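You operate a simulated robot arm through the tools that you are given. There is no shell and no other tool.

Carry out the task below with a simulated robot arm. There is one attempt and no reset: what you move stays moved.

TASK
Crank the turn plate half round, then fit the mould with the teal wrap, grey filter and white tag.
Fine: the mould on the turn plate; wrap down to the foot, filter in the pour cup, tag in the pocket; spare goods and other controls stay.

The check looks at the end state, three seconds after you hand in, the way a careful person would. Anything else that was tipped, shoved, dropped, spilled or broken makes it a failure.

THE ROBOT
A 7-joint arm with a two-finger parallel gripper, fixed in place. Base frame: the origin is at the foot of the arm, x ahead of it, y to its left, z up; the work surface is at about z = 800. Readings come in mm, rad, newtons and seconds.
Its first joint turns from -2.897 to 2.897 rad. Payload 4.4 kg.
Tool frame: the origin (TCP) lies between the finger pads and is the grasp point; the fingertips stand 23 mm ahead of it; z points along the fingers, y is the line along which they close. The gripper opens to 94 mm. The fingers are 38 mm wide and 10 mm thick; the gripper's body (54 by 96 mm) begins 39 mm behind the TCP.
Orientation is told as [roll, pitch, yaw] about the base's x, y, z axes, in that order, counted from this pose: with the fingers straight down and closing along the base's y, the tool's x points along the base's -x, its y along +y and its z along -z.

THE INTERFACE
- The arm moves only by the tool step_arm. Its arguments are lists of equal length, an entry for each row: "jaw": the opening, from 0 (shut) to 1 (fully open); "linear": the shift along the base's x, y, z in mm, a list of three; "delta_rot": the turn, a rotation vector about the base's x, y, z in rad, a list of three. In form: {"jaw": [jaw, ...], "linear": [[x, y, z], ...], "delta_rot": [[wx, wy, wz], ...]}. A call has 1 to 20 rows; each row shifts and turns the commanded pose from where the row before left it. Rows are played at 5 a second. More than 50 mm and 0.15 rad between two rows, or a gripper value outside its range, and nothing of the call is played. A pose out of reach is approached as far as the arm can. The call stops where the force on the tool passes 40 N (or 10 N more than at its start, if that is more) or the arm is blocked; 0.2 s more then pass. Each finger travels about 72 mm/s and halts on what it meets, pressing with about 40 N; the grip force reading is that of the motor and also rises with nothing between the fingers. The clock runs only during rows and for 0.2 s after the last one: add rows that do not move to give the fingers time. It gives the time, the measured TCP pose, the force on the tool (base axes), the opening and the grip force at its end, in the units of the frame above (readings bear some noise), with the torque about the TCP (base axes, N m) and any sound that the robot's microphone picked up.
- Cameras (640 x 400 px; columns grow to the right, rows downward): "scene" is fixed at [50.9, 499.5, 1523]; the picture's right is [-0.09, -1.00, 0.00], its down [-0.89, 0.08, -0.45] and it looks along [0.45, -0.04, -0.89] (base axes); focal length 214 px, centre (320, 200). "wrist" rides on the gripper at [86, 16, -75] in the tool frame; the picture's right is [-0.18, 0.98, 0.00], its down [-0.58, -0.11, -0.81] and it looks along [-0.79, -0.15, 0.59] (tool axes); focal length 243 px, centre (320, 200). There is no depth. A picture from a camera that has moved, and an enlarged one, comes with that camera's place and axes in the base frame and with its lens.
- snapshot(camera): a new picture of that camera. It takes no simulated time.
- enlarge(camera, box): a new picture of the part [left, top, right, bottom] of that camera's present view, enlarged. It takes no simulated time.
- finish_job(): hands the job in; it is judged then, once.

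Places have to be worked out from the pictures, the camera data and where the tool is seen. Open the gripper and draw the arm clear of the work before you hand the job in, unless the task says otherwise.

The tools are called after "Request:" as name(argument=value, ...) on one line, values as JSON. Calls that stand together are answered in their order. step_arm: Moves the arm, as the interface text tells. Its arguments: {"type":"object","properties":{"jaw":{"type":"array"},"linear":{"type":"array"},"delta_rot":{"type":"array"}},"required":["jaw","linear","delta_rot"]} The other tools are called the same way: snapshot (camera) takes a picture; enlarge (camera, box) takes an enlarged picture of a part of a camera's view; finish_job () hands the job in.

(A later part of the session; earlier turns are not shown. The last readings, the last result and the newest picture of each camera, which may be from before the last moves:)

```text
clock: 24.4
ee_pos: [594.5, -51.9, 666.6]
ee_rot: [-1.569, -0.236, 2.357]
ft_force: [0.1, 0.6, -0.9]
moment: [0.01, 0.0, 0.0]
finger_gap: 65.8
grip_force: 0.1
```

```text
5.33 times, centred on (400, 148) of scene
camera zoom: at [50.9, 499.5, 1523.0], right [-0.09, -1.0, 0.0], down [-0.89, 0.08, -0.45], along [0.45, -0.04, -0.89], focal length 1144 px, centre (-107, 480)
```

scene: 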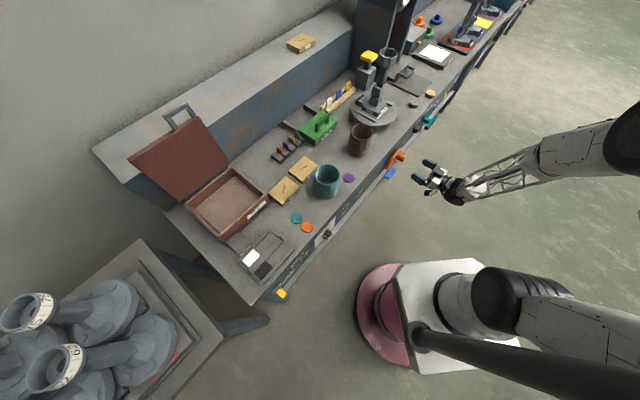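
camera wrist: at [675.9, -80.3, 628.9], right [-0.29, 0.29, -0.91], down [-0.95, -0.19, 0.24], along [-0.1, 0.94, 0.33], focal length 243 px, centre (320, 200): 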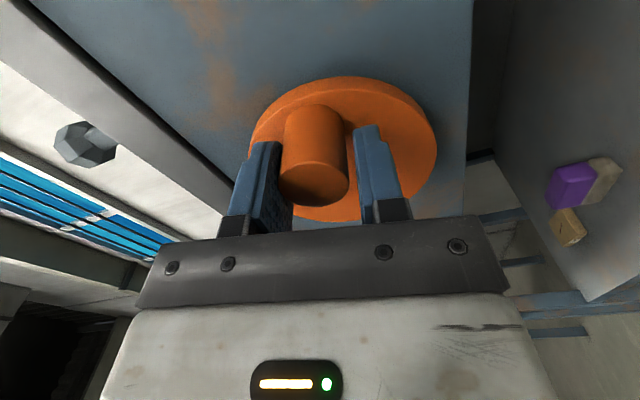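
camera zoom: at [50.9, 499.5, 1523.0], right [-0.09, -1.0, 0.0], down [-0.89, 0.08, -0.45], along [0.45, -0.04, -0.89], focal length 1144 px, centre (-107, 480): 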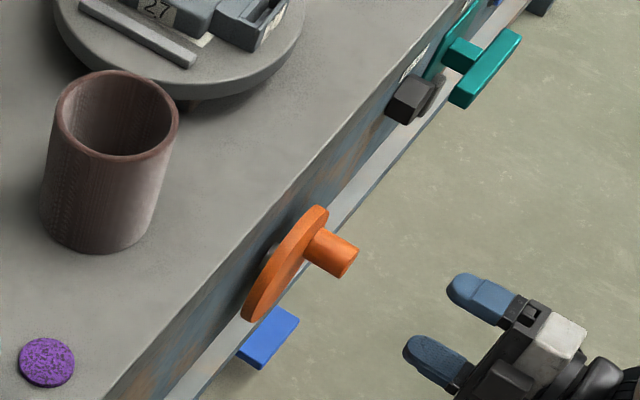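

Plate and mould stay put after release. Now I inspect the wraps, the mould and the goods in detail in the scene view.

Request:
enlarge(camera="scene", box=[280, 150, 376, 210])

Request:
enlarge(camera="scene", box=[340, 40, 436, 100])

Request:
enlarge(camera="scene", box=[300, 70, 380, 120])

```text
6.67 times, centred on (328, 180) of scene
camera zoom: at [50.9, 499.5, 1523.0], right [-0.09, -1.0, 0.0], down [-0.89, 0.08, -0.45], along [0.45, -0.04, -0.89], focal length 1430 px, centre (267, 333)
```

zoom: 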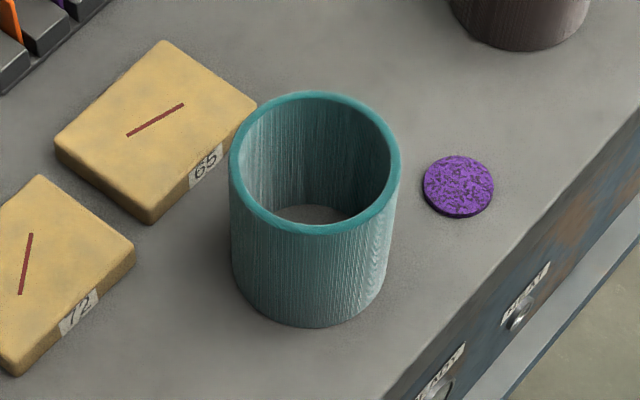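

```text
6.67 times, centred on (388, 70) of scene
camera zoom: at [50.9, 499.5, 1523.0], right [-0.09, -1.0, 0.0], down [-0.89, 0.08, -0.45], along [0.45, -0.04, -0.89], focal length 1430 px, centre (-133, 1067)
```

zoom: 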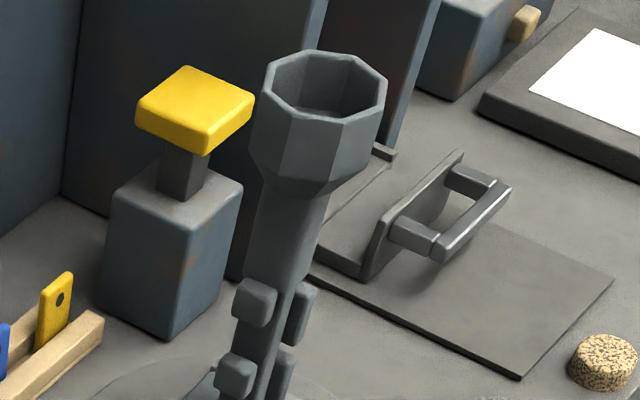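

```text
8.00 times, centred on (340, 95) of scene
camera zoom: at [50.9, 499.5, 1523.0], right [-0.09, -1.0, 0.0], down [-0.89, 0.08, -0.45], along [0.45, -0.04, -0.89], focal length 1716 px, centre (160, 1040)
```

zoom: 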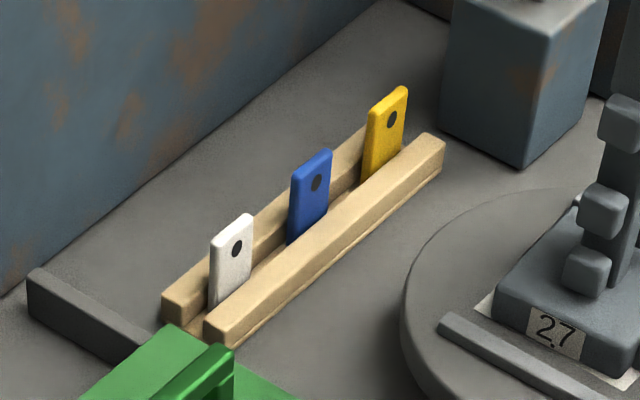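

Estimates: teal wrap axis ≈ (461,436), Ø≈89, height ≈103; mould axis ≈ (841,182), cup rim z≈1080, ~66–70 mm across, so the wrap must go over the cup, held from its side by a horizontal gripper. I roll back to camera-above while rising, then travel along the bench front to the wrap.

Request:
step_arm(jaw=[1, 1, 1, 1, 1, 1, 1, 1, 1, 1, 1, 1, 1], linear=[[0, 0, 23], [0, 0, 23], [0, 0, 23], [0, 0, 23], [0, 0, 23], [0, 0, 23], [0, 0, 23], [0, 0, 23], [0, 0, 23], [0, 0, 23], [0, 0, 23], [0, 0, 23], [0, 0, 23]], delta_rot=[[-0.0983, -0.0983, 0], [-0.0983, -0.0983, 0], [-0.0983, -0.0983, 0], [-0.0983, -0.0983, 0], [-0.0983, -0.0983, 0], [-0.0983, -0.0983, 0], [-0.0983, -0.0983, 0], [-0.0983, -0.0983, 0], [-0.0983, -0.0983, 0], [-0.0983, -0.0983, 0], [-0.0983, -0.0983, 0], [-0.0983, -0.0983, 0], [-0.0983, -0.0983, 0]])

Request:
snapshot(camera="wrist")

```text
clock: 27.2
ee_pos: [590.9, -51.7, 962.6]
ee_rot: [0.654, 1.569, -1.701]
ft_force: [0.5, 0.4, -0.8]
moment: [0.0, 0.02, 0.02]
finger_gap: 94.3
grip_force: 0.0
```

```text
taken
camera wrist: at [549.1, -115.1, 1049.8], right [0.69, -0.7, -0.18], down [-0.65, -0.49, -0.58], along [0.31, 0.52, -0.79], focal length 243 px, centre (320, 200)
```

wrist: 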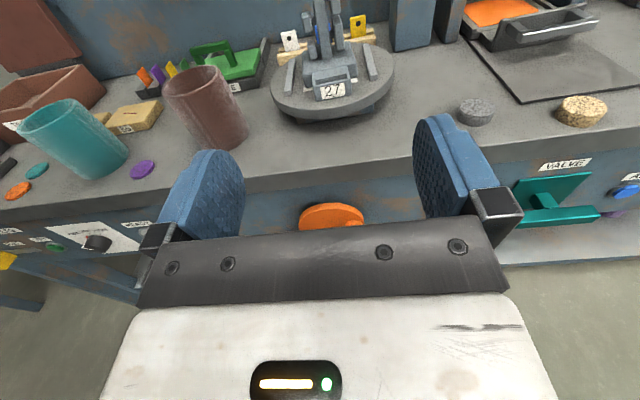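

This pose gives an upright bench view; I enlarge the mould and pocket from here for a second line of sight.

Request:
enlarge(camera="wrist", box=[250, 0, 410, 100])

Request:
enlarge(camera="wrist", box=[0, 40, 256, 200])

Request:
enlarge(camera="wrist", box=[430, 0, 640, 131])

```text
4.00 times, centred on (330, 50) of wrist
camera zoom: at [549.1, -115.1, 1049.8], right [0.69, -0.7, -0.18], down [-0.65, -0.49, -0.58], along [0.31, 0.52, -0.79], focal length 970 px, centre (280, 800)
```

zoom: 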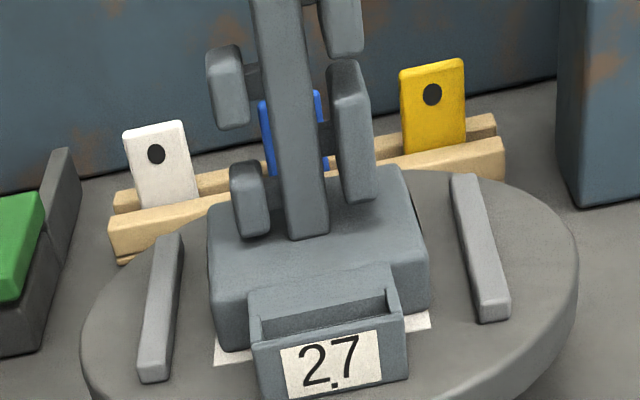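

```text
2.50 times, centred on (128, 120) of wrist
camera zoom: at [549.1, -115.1, 1049.8], right [0.69, -0.7, -0.18], down [-0.65, -0.49, -0.58], along [0.31, 0.52, -0.79], focal length 606 px, centre (800, 400)
```

zoom: 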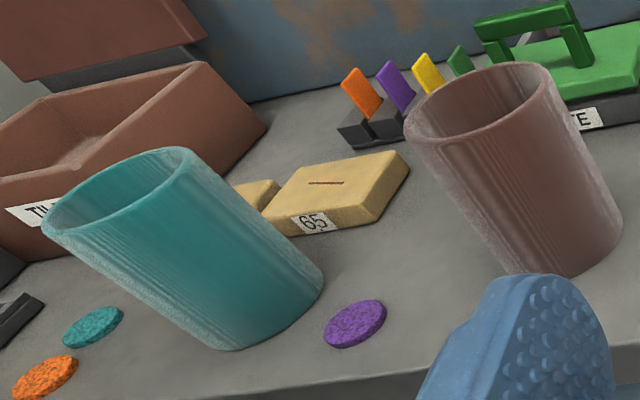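

```text
3.05 times, centred on (535, 66) of wrist
camera zoom: at [549.1, -115.1, 1049.8], right [0.69, -0.7, -0.18], down [-0.65, -0.49, -0.58], along [0.31, 0.52, -0.79], focal length 739 px, centre (-335, 610)
```

zoom: 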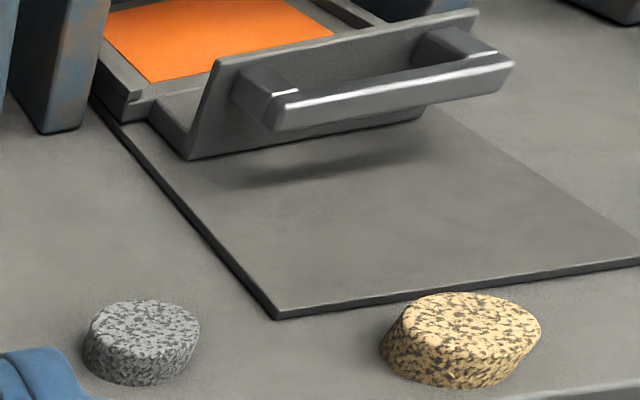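

Clear views of goods: grey filter, white tag in rack, front-facing pocket. I now travel along the bench towards the teal wrap at z≈1000.

Request:
step_arm(jaw=[1, 1, 1, 1, 1, 1, 1, 1, 1, 1, 1], linear=[[-23.9, 37.9, 4], [-23.9, 37.9, 4], [-23.9, 37.9, 4], [-23.9, 37.9, 4], [-23.9, 37.9, 4], [-23.9, 37.9, 4], [-23.9, 37.9, 4], [-23.9, 37.9, 4], [-23.9, 37.9, 4], [-23.9, 37.9, 4], [0, 0, 0]], delta_rot=[[0, 0, 0], [0, 0, 0], [0, 0, 0], [0, 0, 0], [0, 0, 0], [0, 0, 0], [0, 0, 0], [0, 0, 0], [0, 0, 0], [0, 0, 0], [0, 0, 0]])

Request:
snapshot(camera="wrist")

Request:
snapshot(camera="scene")

```text
clock: 29.8
ee_pos: [359.7, 288.7, 764.9]
ee_rot: [-0.151, 1.052, -2.498]
ft_force: [0.0, 0.1, 0.6]
moment: [-0.01, 0.03, 0.03]
finger_gap: 94.0
grip_force: 0.0
out of reach, approached as far as the arm can: row 10
stopped in row 11: the arm was blocked; the commanded pose is now the measured one
```

```text
taken
camera wrist: at [360.8, 256.1, 875.7], right [0.61, -0.75, -0.23], down [-0.79, -0.61, -0.1], along [-0.07, 0.25, -0.97], focal length 243 px, centre (320, 200)
```

wrist: 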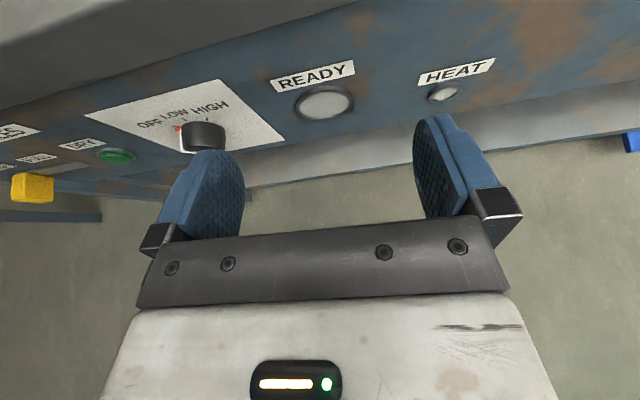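

```text
taken
```

scene: 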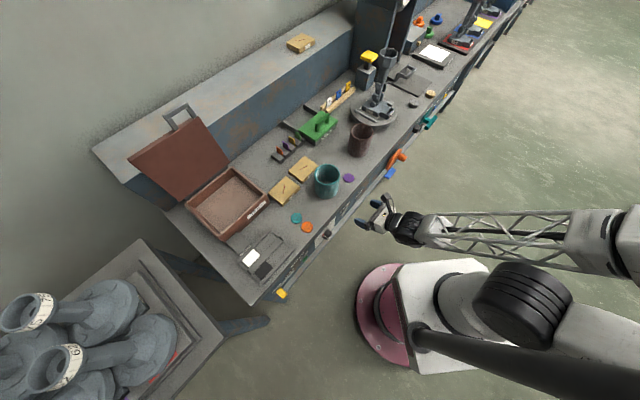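

The arm could not hold a horizontal pose that close to its base and sagged, but it stayed in the free space in front of the bench (nothing touched, forces ~0). I back out sideways to a more reachable place first.

Request:
step_arm(jaw=[1, 1, 1, 1, 1, 1], linear=[[10, -20, 5], [20, -28, 10], [20, -28, 10], [20, -28, 10], [20, -28, 10], [10, -10, 5]], delta_rot=[[0, 0, 0], [0, 0, 0], [0, 0, 0], [0, 0, 0], [0, 0, 0], [0, 0, 0]])

Request:
snapshot(camera="wrist")

Request:
snapshot(camera="scene")

```text
clock: 31.2
ee_pos: [459.9, 146.1, 813.9]
ee_rot: [-0.152, 1.051, -2.497]
ft_force: [-0.5, -0.4, 0.3]
moment: [-0.01, -0.01, 0.0]
finger_gap: 94.1
grip_force: 0.1
```

```text
taken
camera wrist: at [461.0, 111.8, 924.9], right [0.61, -0.75, -0.23], down [-0.79, -0.61, -0.1], along [-0.06, 0.25, -0.97], focal length 243 px, centre (320, 200)
```

wrist: 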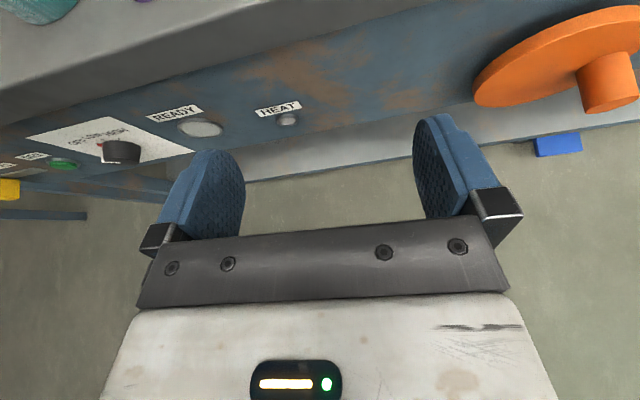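

```text
taken
```

scene: 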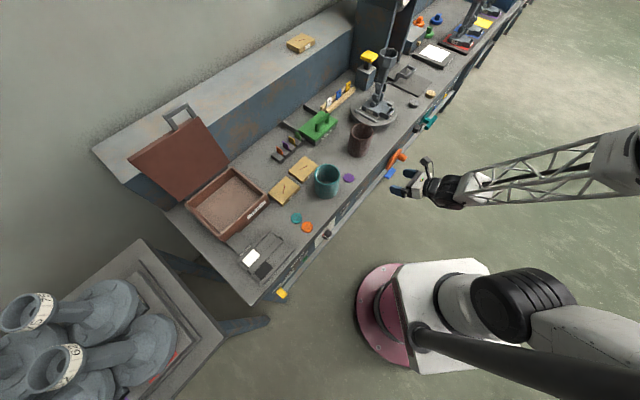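

Now I rise and turn the tool to horizontal pointing along +y (toward the wrap from the robot's side), a heading that keeps the wrist far enough from the base.

Request:
step_arm(jaw=[1, 1, 1, 1, 1, 1, 1, 1], linear=[[0, 6, 19.4], [0, 6, 19.4], [0, 6, 19.4], [0, 6, 19.4], [0, 6, 19.4], [0, 6, 19.4], [0, 6, 19.4], [0, 0, 0]], delta_rot=[[0.06476, -0.0391, 0.1079], [0.06476, -0.0391, 0.1079], [0.06476, -0.0391, 0.1079], [0.06476, -0.0391, 0.1079], [0.06476, -0.0391, 0.1079], [0.06476, -0.0391, 0.1079], [0.06476, -0.0391, 0.1079], [0, 0, 0]])

Request:
snapshot(camera="wrist")

Request:
snapshot(camera="scene")

```text
clock: 33.0
ee_pos: [462.3, 190.0, 952.1]
ee_rot: [1.107, 1.568, -0.464]
ft_force: [0.3, 0.4, 0.2]
moment: [0.01, -0.04, -0.01]
finger_gap: 93.8
grip_force: 0.0
```

```text
taken
camera wrist: at [477.6, 115.2, 1039.6], right [0.98, 0.0, -0.18], down [-0.11, -0.81, -0.58], along [-0.15, 0.59, -0.79], focal length 243 px, centre (320, 200)
```

wrist: 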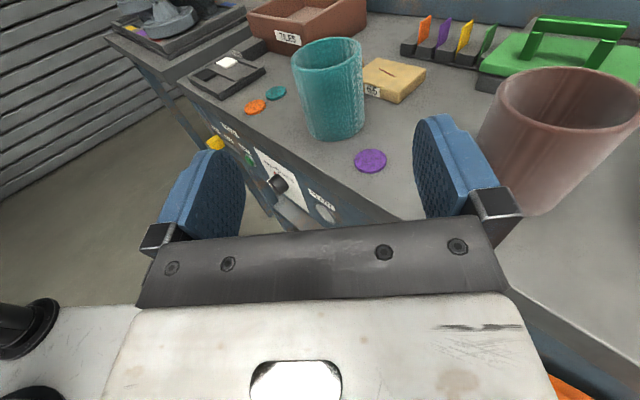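

```text
taken
```

scene: 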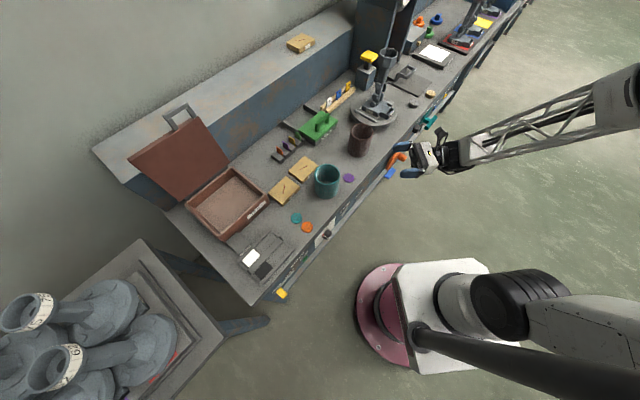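

Pose achieved exactly. I measure the teal wrap from this new viewpoint.

Request:
enlarge(camera="wrist", box=[250, 20, 410, 120])

Request:
enlarge(camera="wrist", box=[250, 60, 410, 160])

```text
4.00 times, centred on (330, 70) of wrist
camera zoom: at [477.6, 115.2, 1039.6], right [0.98, 0.0, -0.18], down [-0.11, -0.81, -0.58], along [-0.15, 0.59, -0.79], focal length 970 px, centre (280, 720)
```

zoom: 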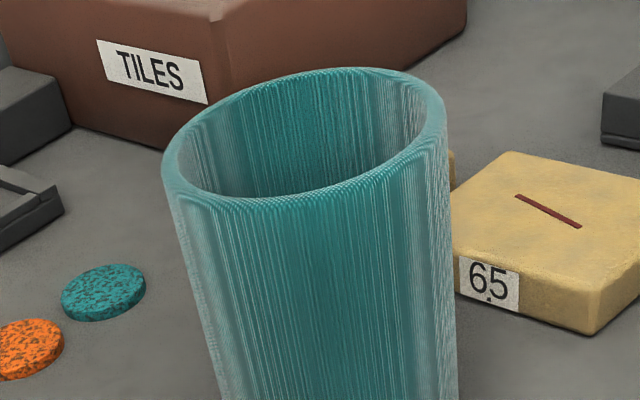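

```text
4.00 times, centred on (330, 110) of wrist
camera zoom: at [477.6, 115.2, 1039.6], right [0.98, 0.0, -0.18], down [-0.11, -0.81, -0.58], along [-0.15, 0.59, -0.79], focal length 970 px, centre (280, 560)
```

zoom: 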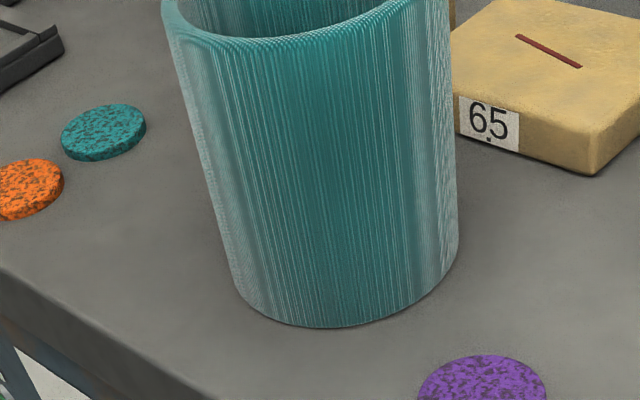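

Wrist and scene estimates of the wrap's y differ by a few mm (437–446). I calibrate the scene camera against the gripper's known position by enlarging the gripper there.

Request:
enlarge(camera="scene", box=[380, 130, 460, 180])

```text
8.00 times, centred on (420, 155) of scene
camera zoom: at [50.9, 499.5, 1523.0], right [-0.09, -1.0, 0.0], down [-0.89, 0.08, -0.45], along [0.45, -0.04, -0.89], focal length 1716 px, centre (-480, 560)
```

zoom: 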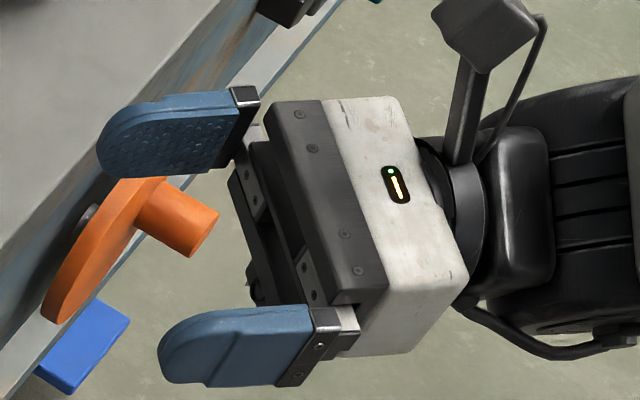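

The predicted fingertip pixels match within ~1 mm, so the scene camera model is trustworthy: wrap axis ≈ (462.5, 437.6), Ø≈89. I lower to z≈862 and come forward until the fingertips are just short of the wrap.

Request:
step_arm(jaw=[1, 1, 1, 1, 1, 1, 1, 1], linear=[[0.2, 0, -30], [0, 0, -30], [0, 0, -30], [0, 40, 0], [0, 40, 0], [0, 40, 0], [0, 35, 0], [0, 0, 0]], delta_rot=[[0, 0, 0], [0, 0, 0], [0, 0, 0], [0, 0, 0], [0, 0, 0], [0, 0, 0], [0, 0, 0], [0, 0, 0]])

Request:
enlarge(camera="scene", box=[290, 150, 386, 210])

Request:
snapshot(camera="wrist")

```text
clock: 34.8
ee_pos: [461.7, 344.6, 864.2]
ee_rot: [0.579, 1.57, -0.993]
ft_force: [-0.2, 0.4, 0.3]
moment: [0.01, 0.02, -0.01]
finger_gap: 93.9
grip_force: 0.0
```

```text
6.67 times, centred on (338, 180) of scene
camera zoom: at [50.9, 499.5, 1523.0], right [-0.09, -1.0, 0.0], down [-0.89, 0.08, -0.45], along [0.45, -0.04, -0.89], focal length 1430 px, centre (200, 333)
```

zoom: 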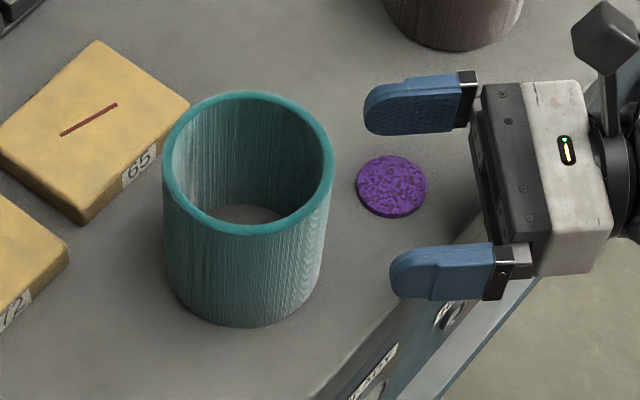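

```text
taken
camera wrist: at [477.0, 270.9, 950.4], right [0.98, 0.0, -0.18], down [-0.11, -0.81, -0.58], along [-0.15, 0.59, -0.79], focal length 243 px, centre (320, 200)
```

wrist: 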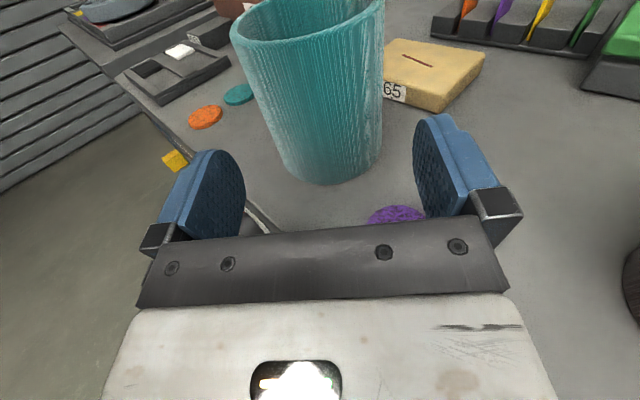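

Fingertip pixels again match the model. I advance to y≈398 (tips still before the wrap's full width) and check the gaps on both sides.

Request:
step_arm(jaw=[1, 1, 1, 1, 1], linear=[[0.2, 15, -1], [0.1, 15, -1], [0, 12, 0], [0, 11, 0], [0, 0, 0]], delta_rot=[[0, 0, 0], [0, 0, 0], [0, 0, 0], [0, 0, 0], [0, 0, 0]])

Request:
enlarge(camera="scene", box=[300, 155, 364, 195])

Request:
enlarge(camera="wrist", box=[150, 90, 500, 310])

```text
clock: 36.0
ee_pos: [460.2, 396.7, 860.4]
ee_rot: [0.539, 1.569, -1.034]
ft_force: [0.2, 0.3, 0.1]
moment: [-0.05, 0.02, -0.01]
finger_gap: 93.9
grip_force: 0.0
```

```text
10.00 times, centred on (332, 175) of scene
camera zoom: at [50.9, 499.5, 1523.0], right [-0.09, -1.0, 0.0], down [-0.89, 0.08, -0.45], along [0.45, -0.04, -0.89], focal length 2145 px, centre (200, 450)
```

zoom: 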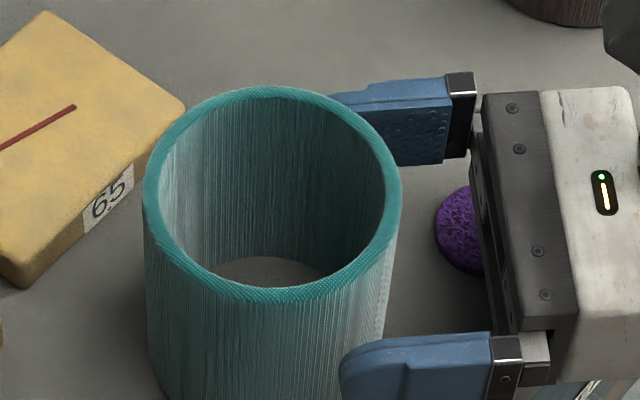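

```text
1.82 times, centred on (325, 200) of wrist
camera zoom: at [476.0, 322.5, 947.6], right [0.98, 0.0, -0.18], down [-0.11, -0.81, -0.58], along [-0.15, 0.59, -0.79], focal length 441 px, centre (311, 200)
```

zoom: 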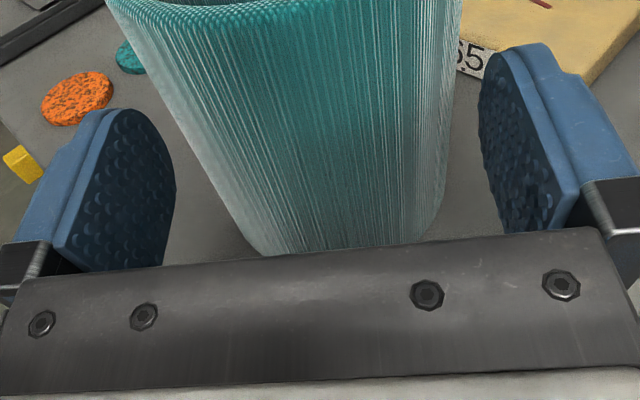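

Wrist silhouettes give axis ≈(459.7,442.8), scene ≈(462,437.6); the tool is at x≈460.6, so nearly centred. I shift +0.7 in x and advance slowly to y≈424, stopping on any contact.

Request:
step_arm(jaw=[1, 1, 1, 1, 1], linear=[[0.7, 7, 0], [0, 7, 0], [0, 7, 0], [0, 6, 0], [0, 0, 0]], delta_rot=[[0, 0, 0], [0, 0, 0], [0, 0, 0], [0, 0, 0], [0, 0, 0]])

Request:
enlarge(camera="scene", box=[300, 155, 364, 195])

Request:
enlarge(camera="wrist", box=[150, 90, 500, 310])

```text
clock: 37.2
ee_pos: [461.0, 425.3, 861.0]
ee_rot: [0.752, 1.568, -0.82]
ft_force: [-0.3, -0.2, -0.3]
moment: [-0.03, -0.04, -0.05]
finger_gap: 94.1
grip_force: 0.1
```

```text
10.00 times, centred on (332, 175) of scene
camera zoom: at [50.9, 499.5, 1523.0], right [-0.09, -1.0, 0.0], down [-0.89, 0.08, -0.45], along [0.45, -0.04, -0.89], focal length 2145 px, centre (200, 450)
```

zoom: 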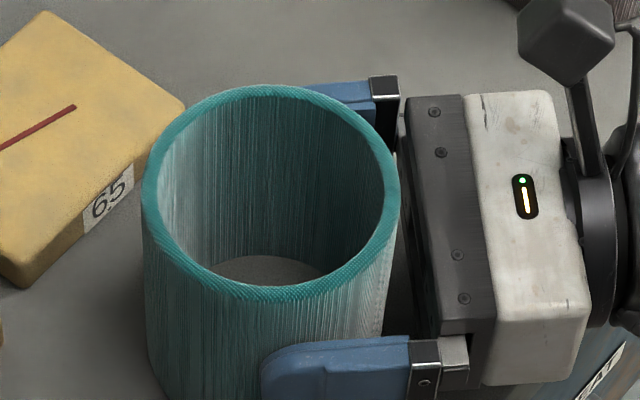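

```text
1.82 times, centred on (325, 200) of wrist
camera zoom: at [477.3, 350.6, 946.9], right [0.98, 0.0, -0.18], down [-0.11, -0.81, -0.58], along [-0.15, 0.59, -0.79], focal length 441 px, centre (311, 200)
```

zoom: 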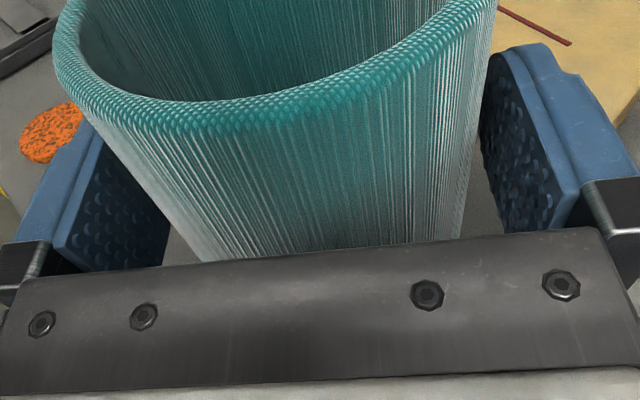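

No contact and the wrap is between the fingers. I go 3 mm further so the pads sit well on the diameter, then close on it.

Request:
step_arm(jaw=[1, 1, 0.95, 0.9, 0.88, 0.85, 0.85, 0.85], linear=[[0, 3, 0], [0, 0, 0], [0, 0, 0], [0, 0, 0], [0, 0, 0], [0, 0, 0], [0, 0, 0], [0, 0, 0]], delta_rot=[[0, 0, 0], [0, 0, 0], [0, 0, 0], [0, 0, 0], [0, 0, 0], [0, 0, 0], [0, 0, 0], [0, 0, 0]])

Request:
enlarge(camera="scene", box=[300, 155, 364, 195])

Request:
enlarge(camera="wrist", box=[150, 90, 500, 310])

```text
clock: 39.0
ee_pos: [461.0, 427.2, 860.5]
ee_rot: [0.707, 1.571, -0.869]
ft_force: [0.5, 0.7, 2.0]
moment: [0.05, 0.08, -0.06]
finger_gap: 88.0
grip_force: 40.3
```

```text
10.00 times, centred on (332, 175) of scene
camera zoom: at [50.9, 499.5, 1523.0], right [-0.09, -1.0, 0.0], down [-0.89, 0.08, -0.45], along [0.45, -0.04, -0.89], focal length 2145 px, centre (200, 450)
```

zoom: 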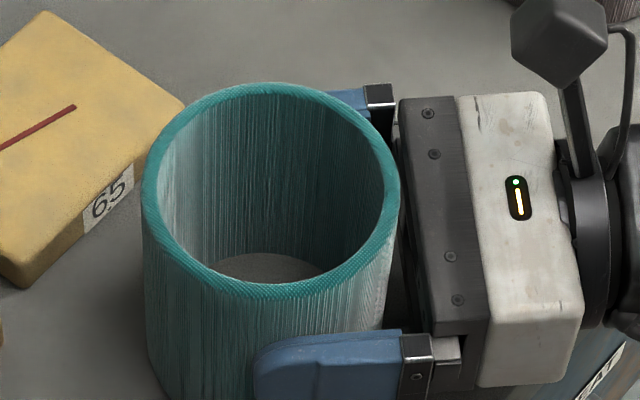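

```text
1.82 times, centred on (325, 200) of wrist
camera zoom: at [477.0, 353.0, 946.7], right [0.98, 0.0, -0.18], down [-0.11, -0.81, -0.58], along [-0.15, 0.59, -0.79], focal length 441 px, centre (311, 200)
```

zoom: 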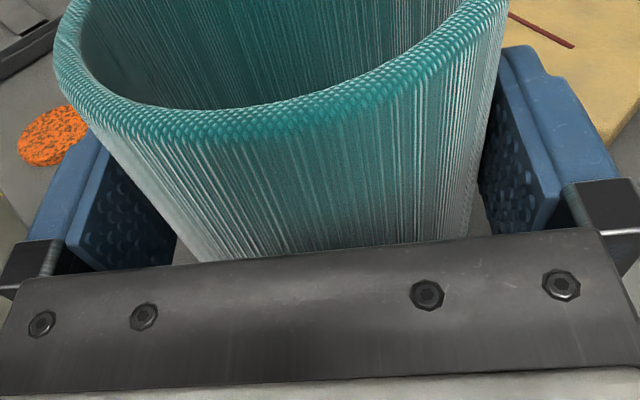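

The wrap is held (88.0 mm, 40 N). I lift it gently straight up, first a little to check it comes cleanly, then higher.

Request:
step_arm(jaw=[0.85, 0.85, 0.85, 0.85, 0.85], linear=[[0, 0, 10], [0, 0, 20], [0, 0, 30], [0, 0, 30], [0, 0, 0]], delta_rot=[[0, 0, 0], [0, 0, 0], [0, 0, 0], [0, 0, 0], [0, 0, 0]])

Request:
snapshot(camera="scene")

Request:
snapshot(camera="wrist")

```text
clock: 40.2
ee_pos: [460.9, 427.3, 948.3]
ee_rot: [0.632, 1.569, -0.942]
ft_force: [1.1, -0.6, -0.8]
moment: [-0.02, -0.01, 0.0]
finger_gap: 87.9
grip_force: 39.7
```

```text
taken
```

scene: 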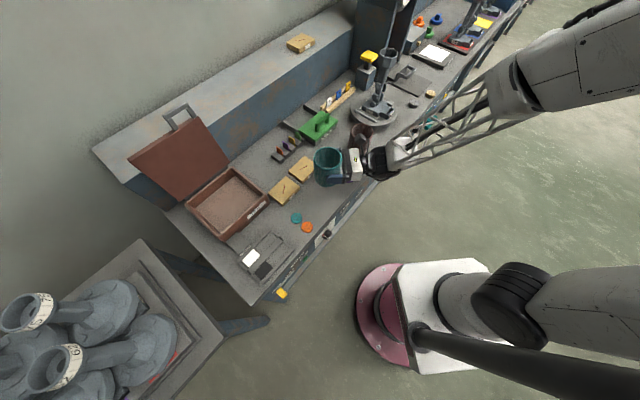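

```text
taken
camera wrist: at [475.8, 353.3, 1035.6], right [0.98, 0.0, -0.18], down [-0.11, -0.81, -0.58], along [-0.15, 0.59, -0.79], focal length 243 px, centre (320, 200)
```

wrist: 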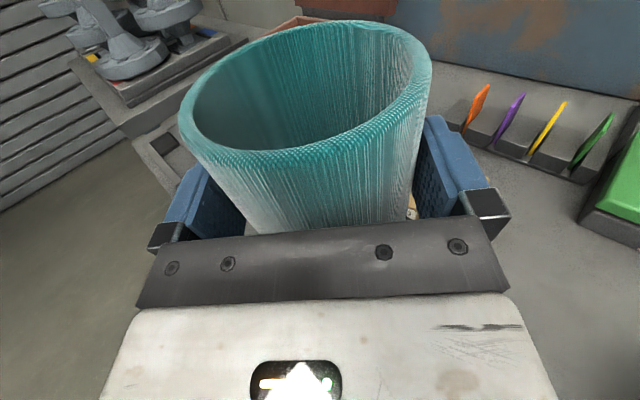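

The wrap came up cleanly. I raise it further so its bottom clears the pour cup (~1080), watching that the arm can hold the pose.

Request:
step_arm(jaw=[0.85, 0.85, 0.85, 0.85, 0.85, 0.85, 0.85], linear=[[5, -5, 35], [10, -10, 40], [10, -10, 40], [10, -10, 40], [10, -10, 40], [5, -5, 37], [0, 0, 0]], delta_rot=[[0, 0, 0], [0, 0, 0], [0, 0, 0], [0, 0, 0], [0, 0, 0], [0, 0, 0], [0, 0, 0]])

Request:
snapshot(camera="scene")

```text
clock: 41.8
ee_pos: [513.7, 377.7, 1180.7]
ee_rot: [0.489, 1.569, -1.086]
ft_force: [0.0, -0.6, -0.6]
moment: [0.02, 0.04, 0.01]
finger_gap: 87.9
grip_force: 39.7
```

```text
taken
```

scene: 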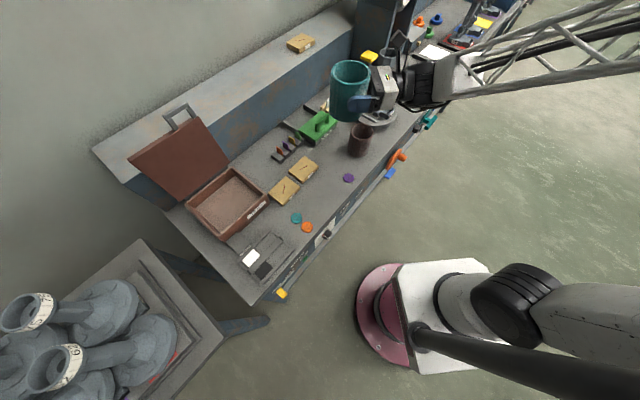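

Holding well at z≈1181. Before moving over the mould I measure the cup precisely in the scene view.

Request:
enlarge(camera="scene", box=[356, 35, 420, 75])

Request:
enlarge(camera="scene", box=[318, 50, 382, 130])

Request:
snapshot(camera="wrist")

```text
10.00 times, centred on (388, 55) of scene
camera zoom: at [50.9, 499.5, 1523.0], right [-0.09, -1.0, 0.0], down [-0.89, 0.08, -0.45], along [0.45, -0.04, -0.89], focal length 2145 px, centre (-360, 1650)
```

zoom: 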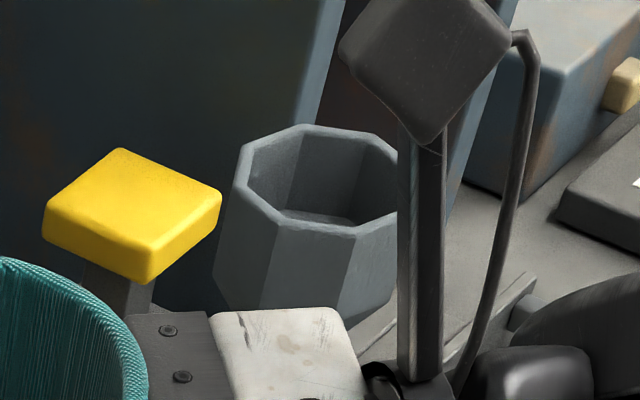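

```text
5.00 times, centred on (350, 90) of scene
camera zoom: at [50.9, 499.5, 1523.0], right [-0.09, -1.0, 0.0], down [-0.89, 0.08, -0.45], along [0.45, -0.04, -0.89], focal length 1072 px, centre (170, 750)
```

zoom: 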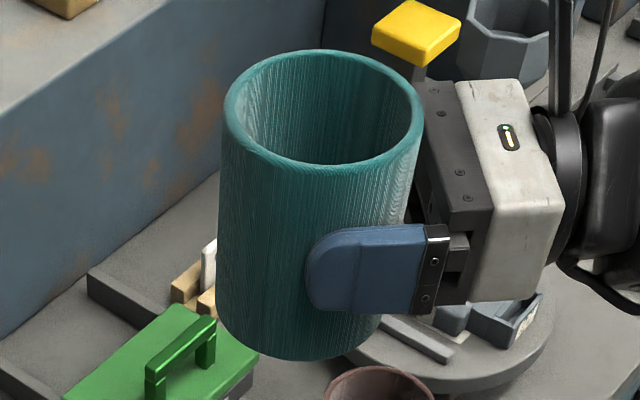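

```text
taken
camera wrist: at [529.4, 303.8, 1267.2], right [0.98, 0.0, -0.18], down [-0.11, -0.81, -0.58], along [-0.15, 0.59, -0.79], focal length 243 px, centre (320, 200)
```

wrist: 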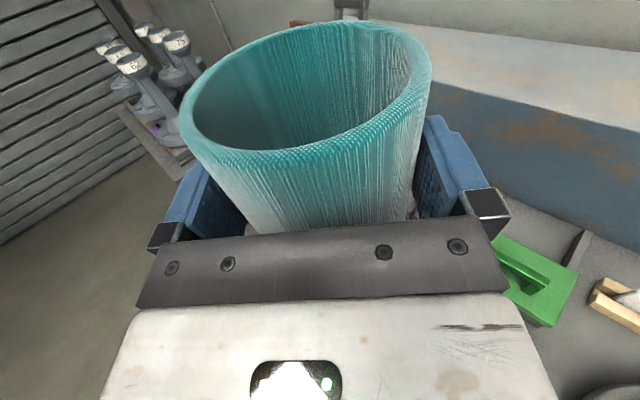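

Wrap sits ~11 mm ahead of the TCP as expected. The mould axis is still uncertain in depth (scene alone gives (841,182), with the earlier wrist bearing nearer (826,188)), so I move back to get a second line of sight on the cup from the wrist camera.

Request:
step_arm(jaw=[0.85, 0.85, 0.85, 0.85, 0.85, 0.85, 0.85, 0.85, 0.85], linear=[[10, -30, 0], [13.3, -40, 0], [13.3, -40, 0], [13.3, -40, 0], [13.3, -40, 0], [13.3, -40, 0], [13.3, -40, 0], [13.3, -40, 0], [0, 0, 0]], delta_rot=[[0, 0, -0.0655], [0, 0, -0.0655], [0, 0, -0.0655], [0, 0, -0.0655], [0, 0, -0.0655], [0, 0, -0.0655], [0, 0, -0.0655], [0, 0, -0.0655], [0, 0, 0]])

Request:
snapshot(camera="wrist")

Request:
snapshot(camera="scene")

```text
clock: 43.8
ee_pos: [614.8, 69.7, 1179.3]
ee_rot: [0.656, 1.57, -1.446]
ft_force: [0.7, 0.6, -0.9]
moment: [0.01, -0.02, -0.05]
finger_gap: 87.8
grip_force: 40.3
```

```text
taken
camera wrist: at [591.1, -1.9, 1267.6], right [0.85, -0.5, -0.18], down [-0.5, -0.64, -0.58], along [0.17, 0.58, -0.79], focal length 243 px, centre (320, 200)
```

wrist: 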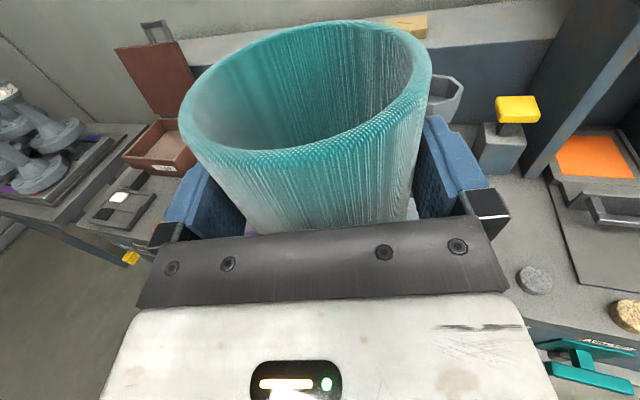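

```text
taken
```

scene: 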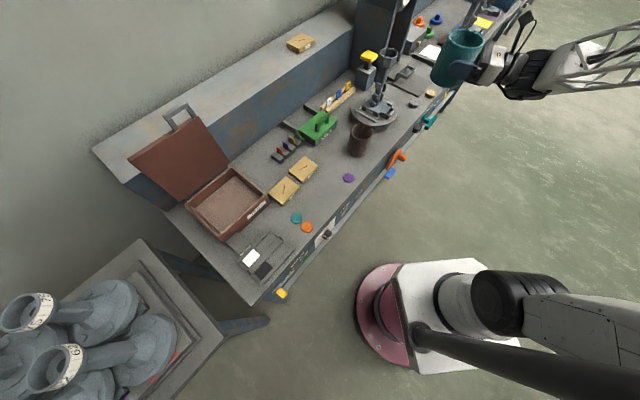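

The cup is just behind the wrap's edge; I yaw the tool by +0.3 rad so the cup appears clear to the right.

Request:
step_arm(jaw=[0.85, 0.85, 0.85, 0.85], linear=[[-10, 0, 0], [-10, 0, 0], [-10, 0, 0], [0, 0, 0]], delta_rot=[[0, 0, 0.1], [0, 0, 0.1], [0, 0, 0.1], [0, 0, 0]])

Request:
snapshot(camera="wrist")

Request:
enlarge(camera="wrist", box=[420, 60, 580, 160])

Request:
enlarge(camera="scene", box=[350, 35, 430, 85])

```text
clock: 44.8
ee_pos: [585.2, 68.4, 1180.3]
ee_rot: [0.553, 1.569, -1.245]
ft_force: [-0.5, -0.2, -0.8]
moment: [0.0, 0.03, 0.01]
finger_gap: 88.0
grip_force: 40.1
```

```text
taken
camera wrist: at [583.9, -7.7, 1267.3], right [0.96, -0.22, -0.18], down [-0.29, -0.76, -0.58], along [-0.01, 0.61, -0.79], focal length 243 px, centre (320, 200)
```

wrist: 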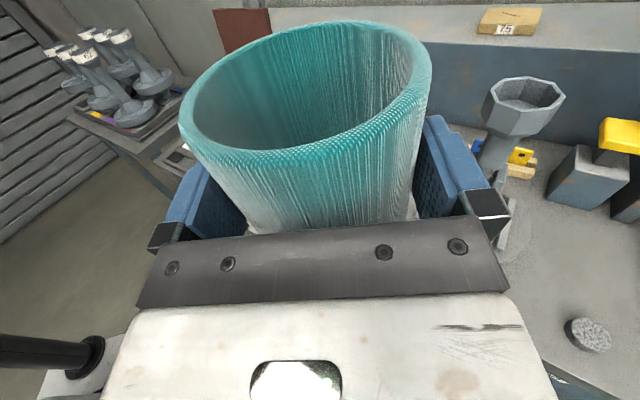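

```text
4.00 times, centred on (500, 110) of wrist
camera zoom: at [583.9, -7.7, 1267.3], right [0.96, -0.22, -0.18], down [-0.29, -0.76, -0.58], along [-0.01, 0.61, -0.79], focal length 970 px, centre (-400, 560)
```

zoom: 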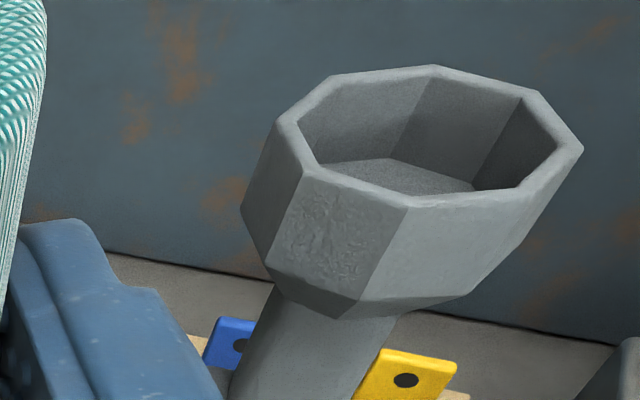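

```text
8.00 times, centred on (390, 60) of scene
camera zoom: at [50.9, 499.5, 1523.0], right [-0.09, -1.0, 0.0], down [-0.89, 0.08, -0.45], along [0.45, -0.04, -0.89], focal length 1716 px, centre (-240, 1320)
```

zoom: 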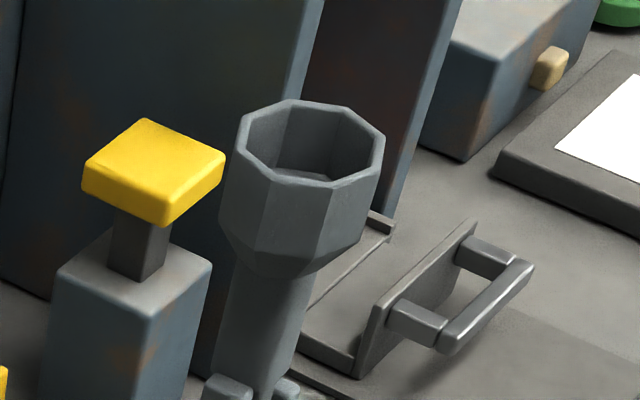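

Two lines of sight now agree within 1 mm: cup rim centre ≈ (822.4, 188.7, 1090), 67 mm across corners (wrap inner Ø ≈77). I carry the wrap above it with the wrap bottom ~50 mm over the rim.

Request:
step_arm(jaw=[0.85, 0.85, 0.85, 0.85, 0.85, 0.85, 0.85, 0.85], linear=[[16, 5, 10], [33, 15, 10], [36, 17, 0], [36, 17, 0], [36, 17, 0], [36, 17, 0], [37, 21, 0], [0, 0, 0]], delta_rot=[[0, 0, -0.0429], [0, 0, -0.0429], [0, 0, -0.0429], [0, 0, -0.0429], [0, 0, -0.0429], [0, 0, -0.0429], [0, 0, -0.0429], [0, 0, 0]])

Request:
enlarge(camera="scene", box=[340, 0, 452, 70])

Request:
snapshot(camera="wrist")

Request:
snapshot(camera="scene")

```text
clock: 46.6
ee_pos: [817.8, 175.4, 1203.0]
ee_rot: [0.693, 1.57, -1.408]
ft_force: [-0.5, 0.1, -0.8]
moment: [0.01, -0.04, -0.01]
finger_gap: 87.9
grip_force: 39.7
```

```text
5.71 times, centred on (396, 35) of scene
camera zoom: at [50.9, 499.5, 1523.0], right [-0.09, -1.0, 0.0], down [-0.89, 0.08, -0.45], along [0.45, -0.04, -0.89], focal length 1226 px, centre (-114, 1143)
```

zoom: 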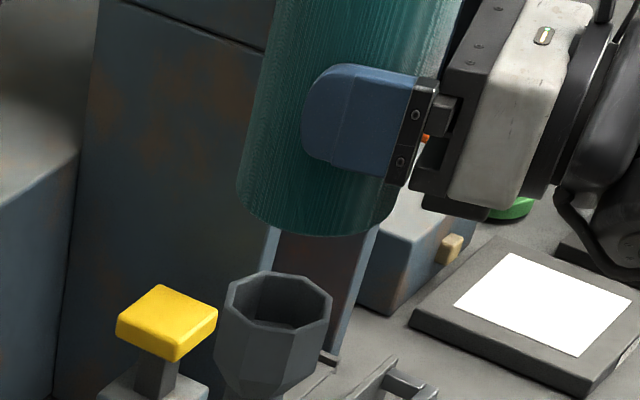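

```text
taken
camera wrist: at [793.9, 104.3, 1290.4], right [0.85, -0.5, -0.18], down [-0.5, -0.64, -0.58], along [0.17, 0.58, -0.79], focal length 243 px, centre (320, 200)
```

wrist: 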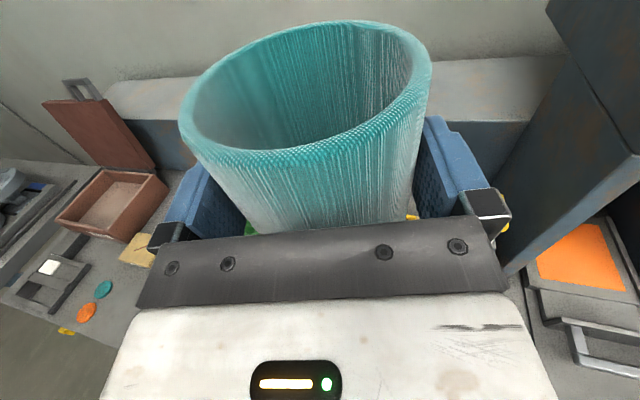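

```text
taken
```

scene: 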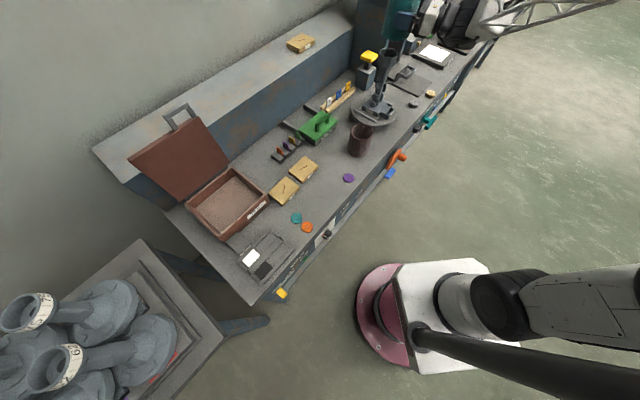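

The wrap hangs above the cup. I zoom in to compare its projected bottom circle with what I expect.

Request:
enlarge(camera="scene", box=[372, 10, 436, 50])

Request:
enlarge(camera="scene", box=[352, 30, 416, 70])

```text
10.00 times, centred on (404, 30) of scene
camera zoom: at [50.9, 499.5, 1523.0], right [-0.09, -1.0, 0.0], down [-0.89, 0.08, -0.45], along [0.45, -0.04, -0.89], focal length 2145 px, centre (-520, 1900)
```

zoom: 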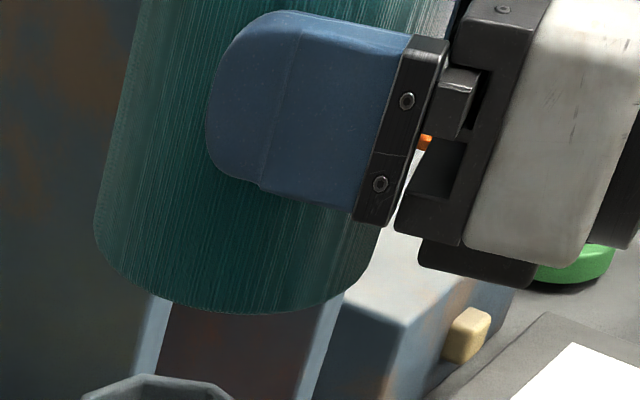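

```text
10.00 times, centred on (384, 50) of scene
camera zoom: at [50.9, 499.5, 1523.0], right [-0.09, -1.0, 0.0], down [-0.89, 0.08, -0.45], along [0.45, -0.04, -0.89], focal length 2145 px, centre (-320, 1700)
```

zoom: 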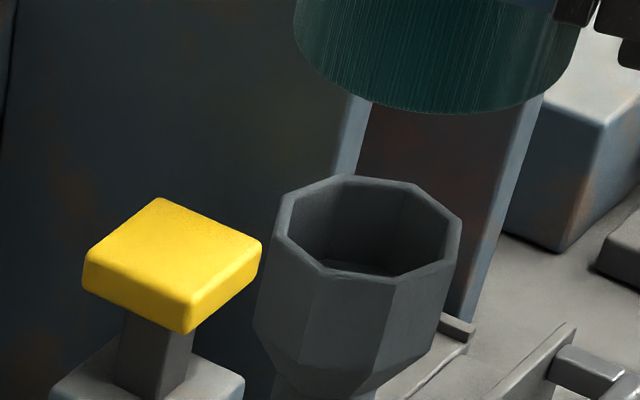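

Projection residuals of a couple of pixels leave ±4 mm uncertainty for the cup, so I take a second clear wrist view of it from another bearing (looking along +x) before lowering.

Request:
step_arm(jaw=[0.85, 0.85, 0.85, 0.85, 0.85, 0.85, 0.85], linear=[[-34, 12.8, 0], [-34, 12.8, 0], [-34, 12.8, 0], [-34, 12.8, 0], [-34, 12.8, 0], [-34, 12.8, 0], [0, 0, 0]], delta_rot=[[0, 0, -0.0437], [0, 0, -0.0437], [0, 0, -0.0437], [0, 0, -0.0437], [0, 0, -0.0437], [0, 0, -0.0437], [0, 0, 0]])

Request:
snapshot(camera="wrist")

Request:
enlarge(camera="wrist", box=[430, 60, 590, 160])

```text
clock: 48.2
ee_pos: [611.9, 253.9, 1200.1]
ee_rot: [0.635, 1.569, -1.724]
ft_force: [0.2, 0.1, -0.3]
moment: [0.02, 0.03, -0.01]
finger_gap: 88.0
grip_force: 40.2
```

```text
taken
camera wrist: at [569.2, 190.3, 1287.2], right [0.69, -0.7, -0.18], down [-0.65, -0.49, -0.58], along [0.32, 0.52, -0.79], focal length 243 px, centre (320, 200)
```

wrist: 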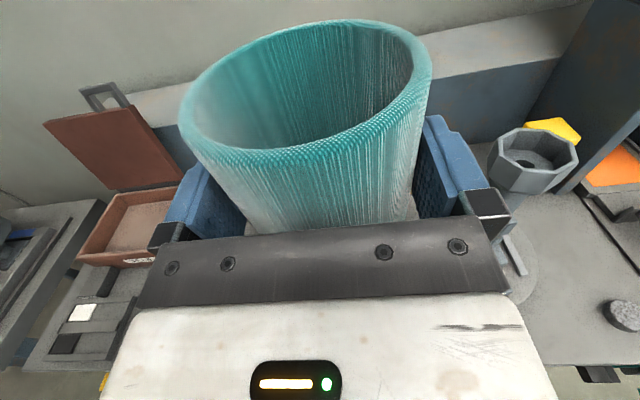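

```text
4.00 times, centred on (510, 110) of wrist
camera zoom: at [569.2, 190.3, 1287.2], right [0.69, -0.7, -0.18], down [-0.65, -0.49, -0.58], along [0.32, 0.52, -0.79], focal length 970 px, centre (-440, 560)
```

zoom: 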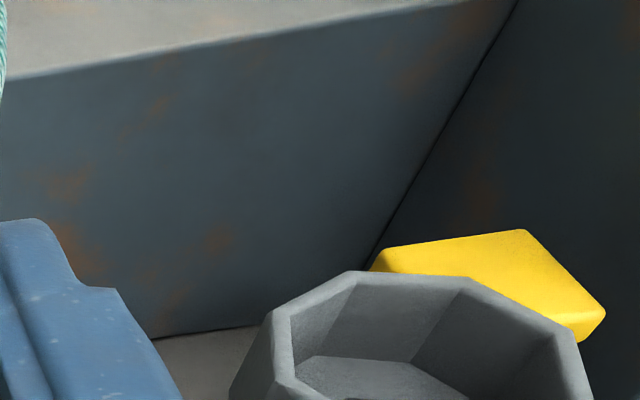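

Good view; I enlarge a slightly lower box to see the whole cup rim.

Request:
enlarge(camera="wrist", box=[470, 110, 598, 190])

Request:
enlarge(camera="scene", box=[356, 35, 420, 75])

```text
5.00 times, centred on (534, 150) of wrist
camera zoom: at [569.2, 190.3, 1287.2], right [0.69, -0.7, -0.18], down [-0.65, -0.49, -0.58], along [0.32, 0.52, -0.79], focal length 1213 px, centre (-750, 450)
```

zoom: 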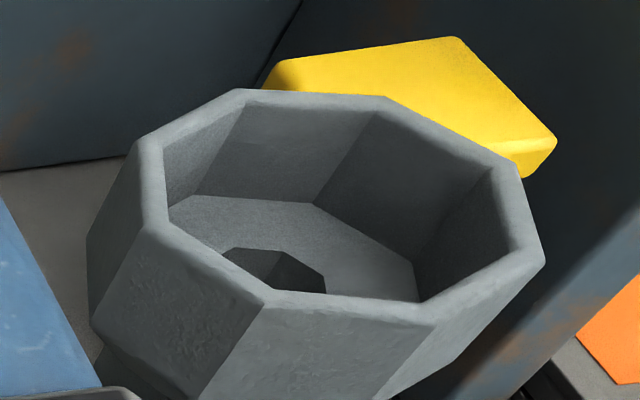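

```text
10.00 times, centred on (388, 55) of scene
camera zoom: at [50.9, 499.5, 1523.0], right [-0.09, -1.0, 0.0], down [-0.89, 0.08, -0.45], along [0.45, -0.04, -0.89], focal length 2145 px, centre (-360, 1650)
```

zoom: 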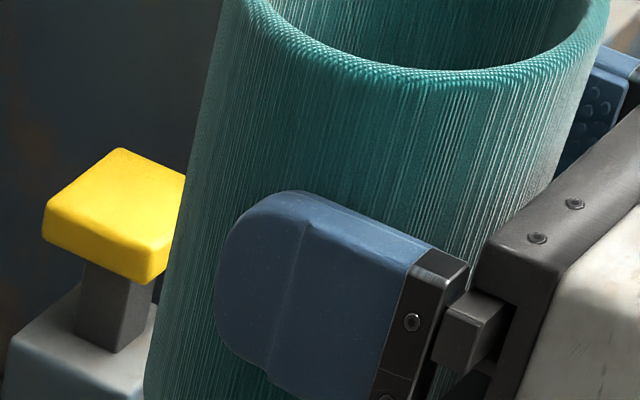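

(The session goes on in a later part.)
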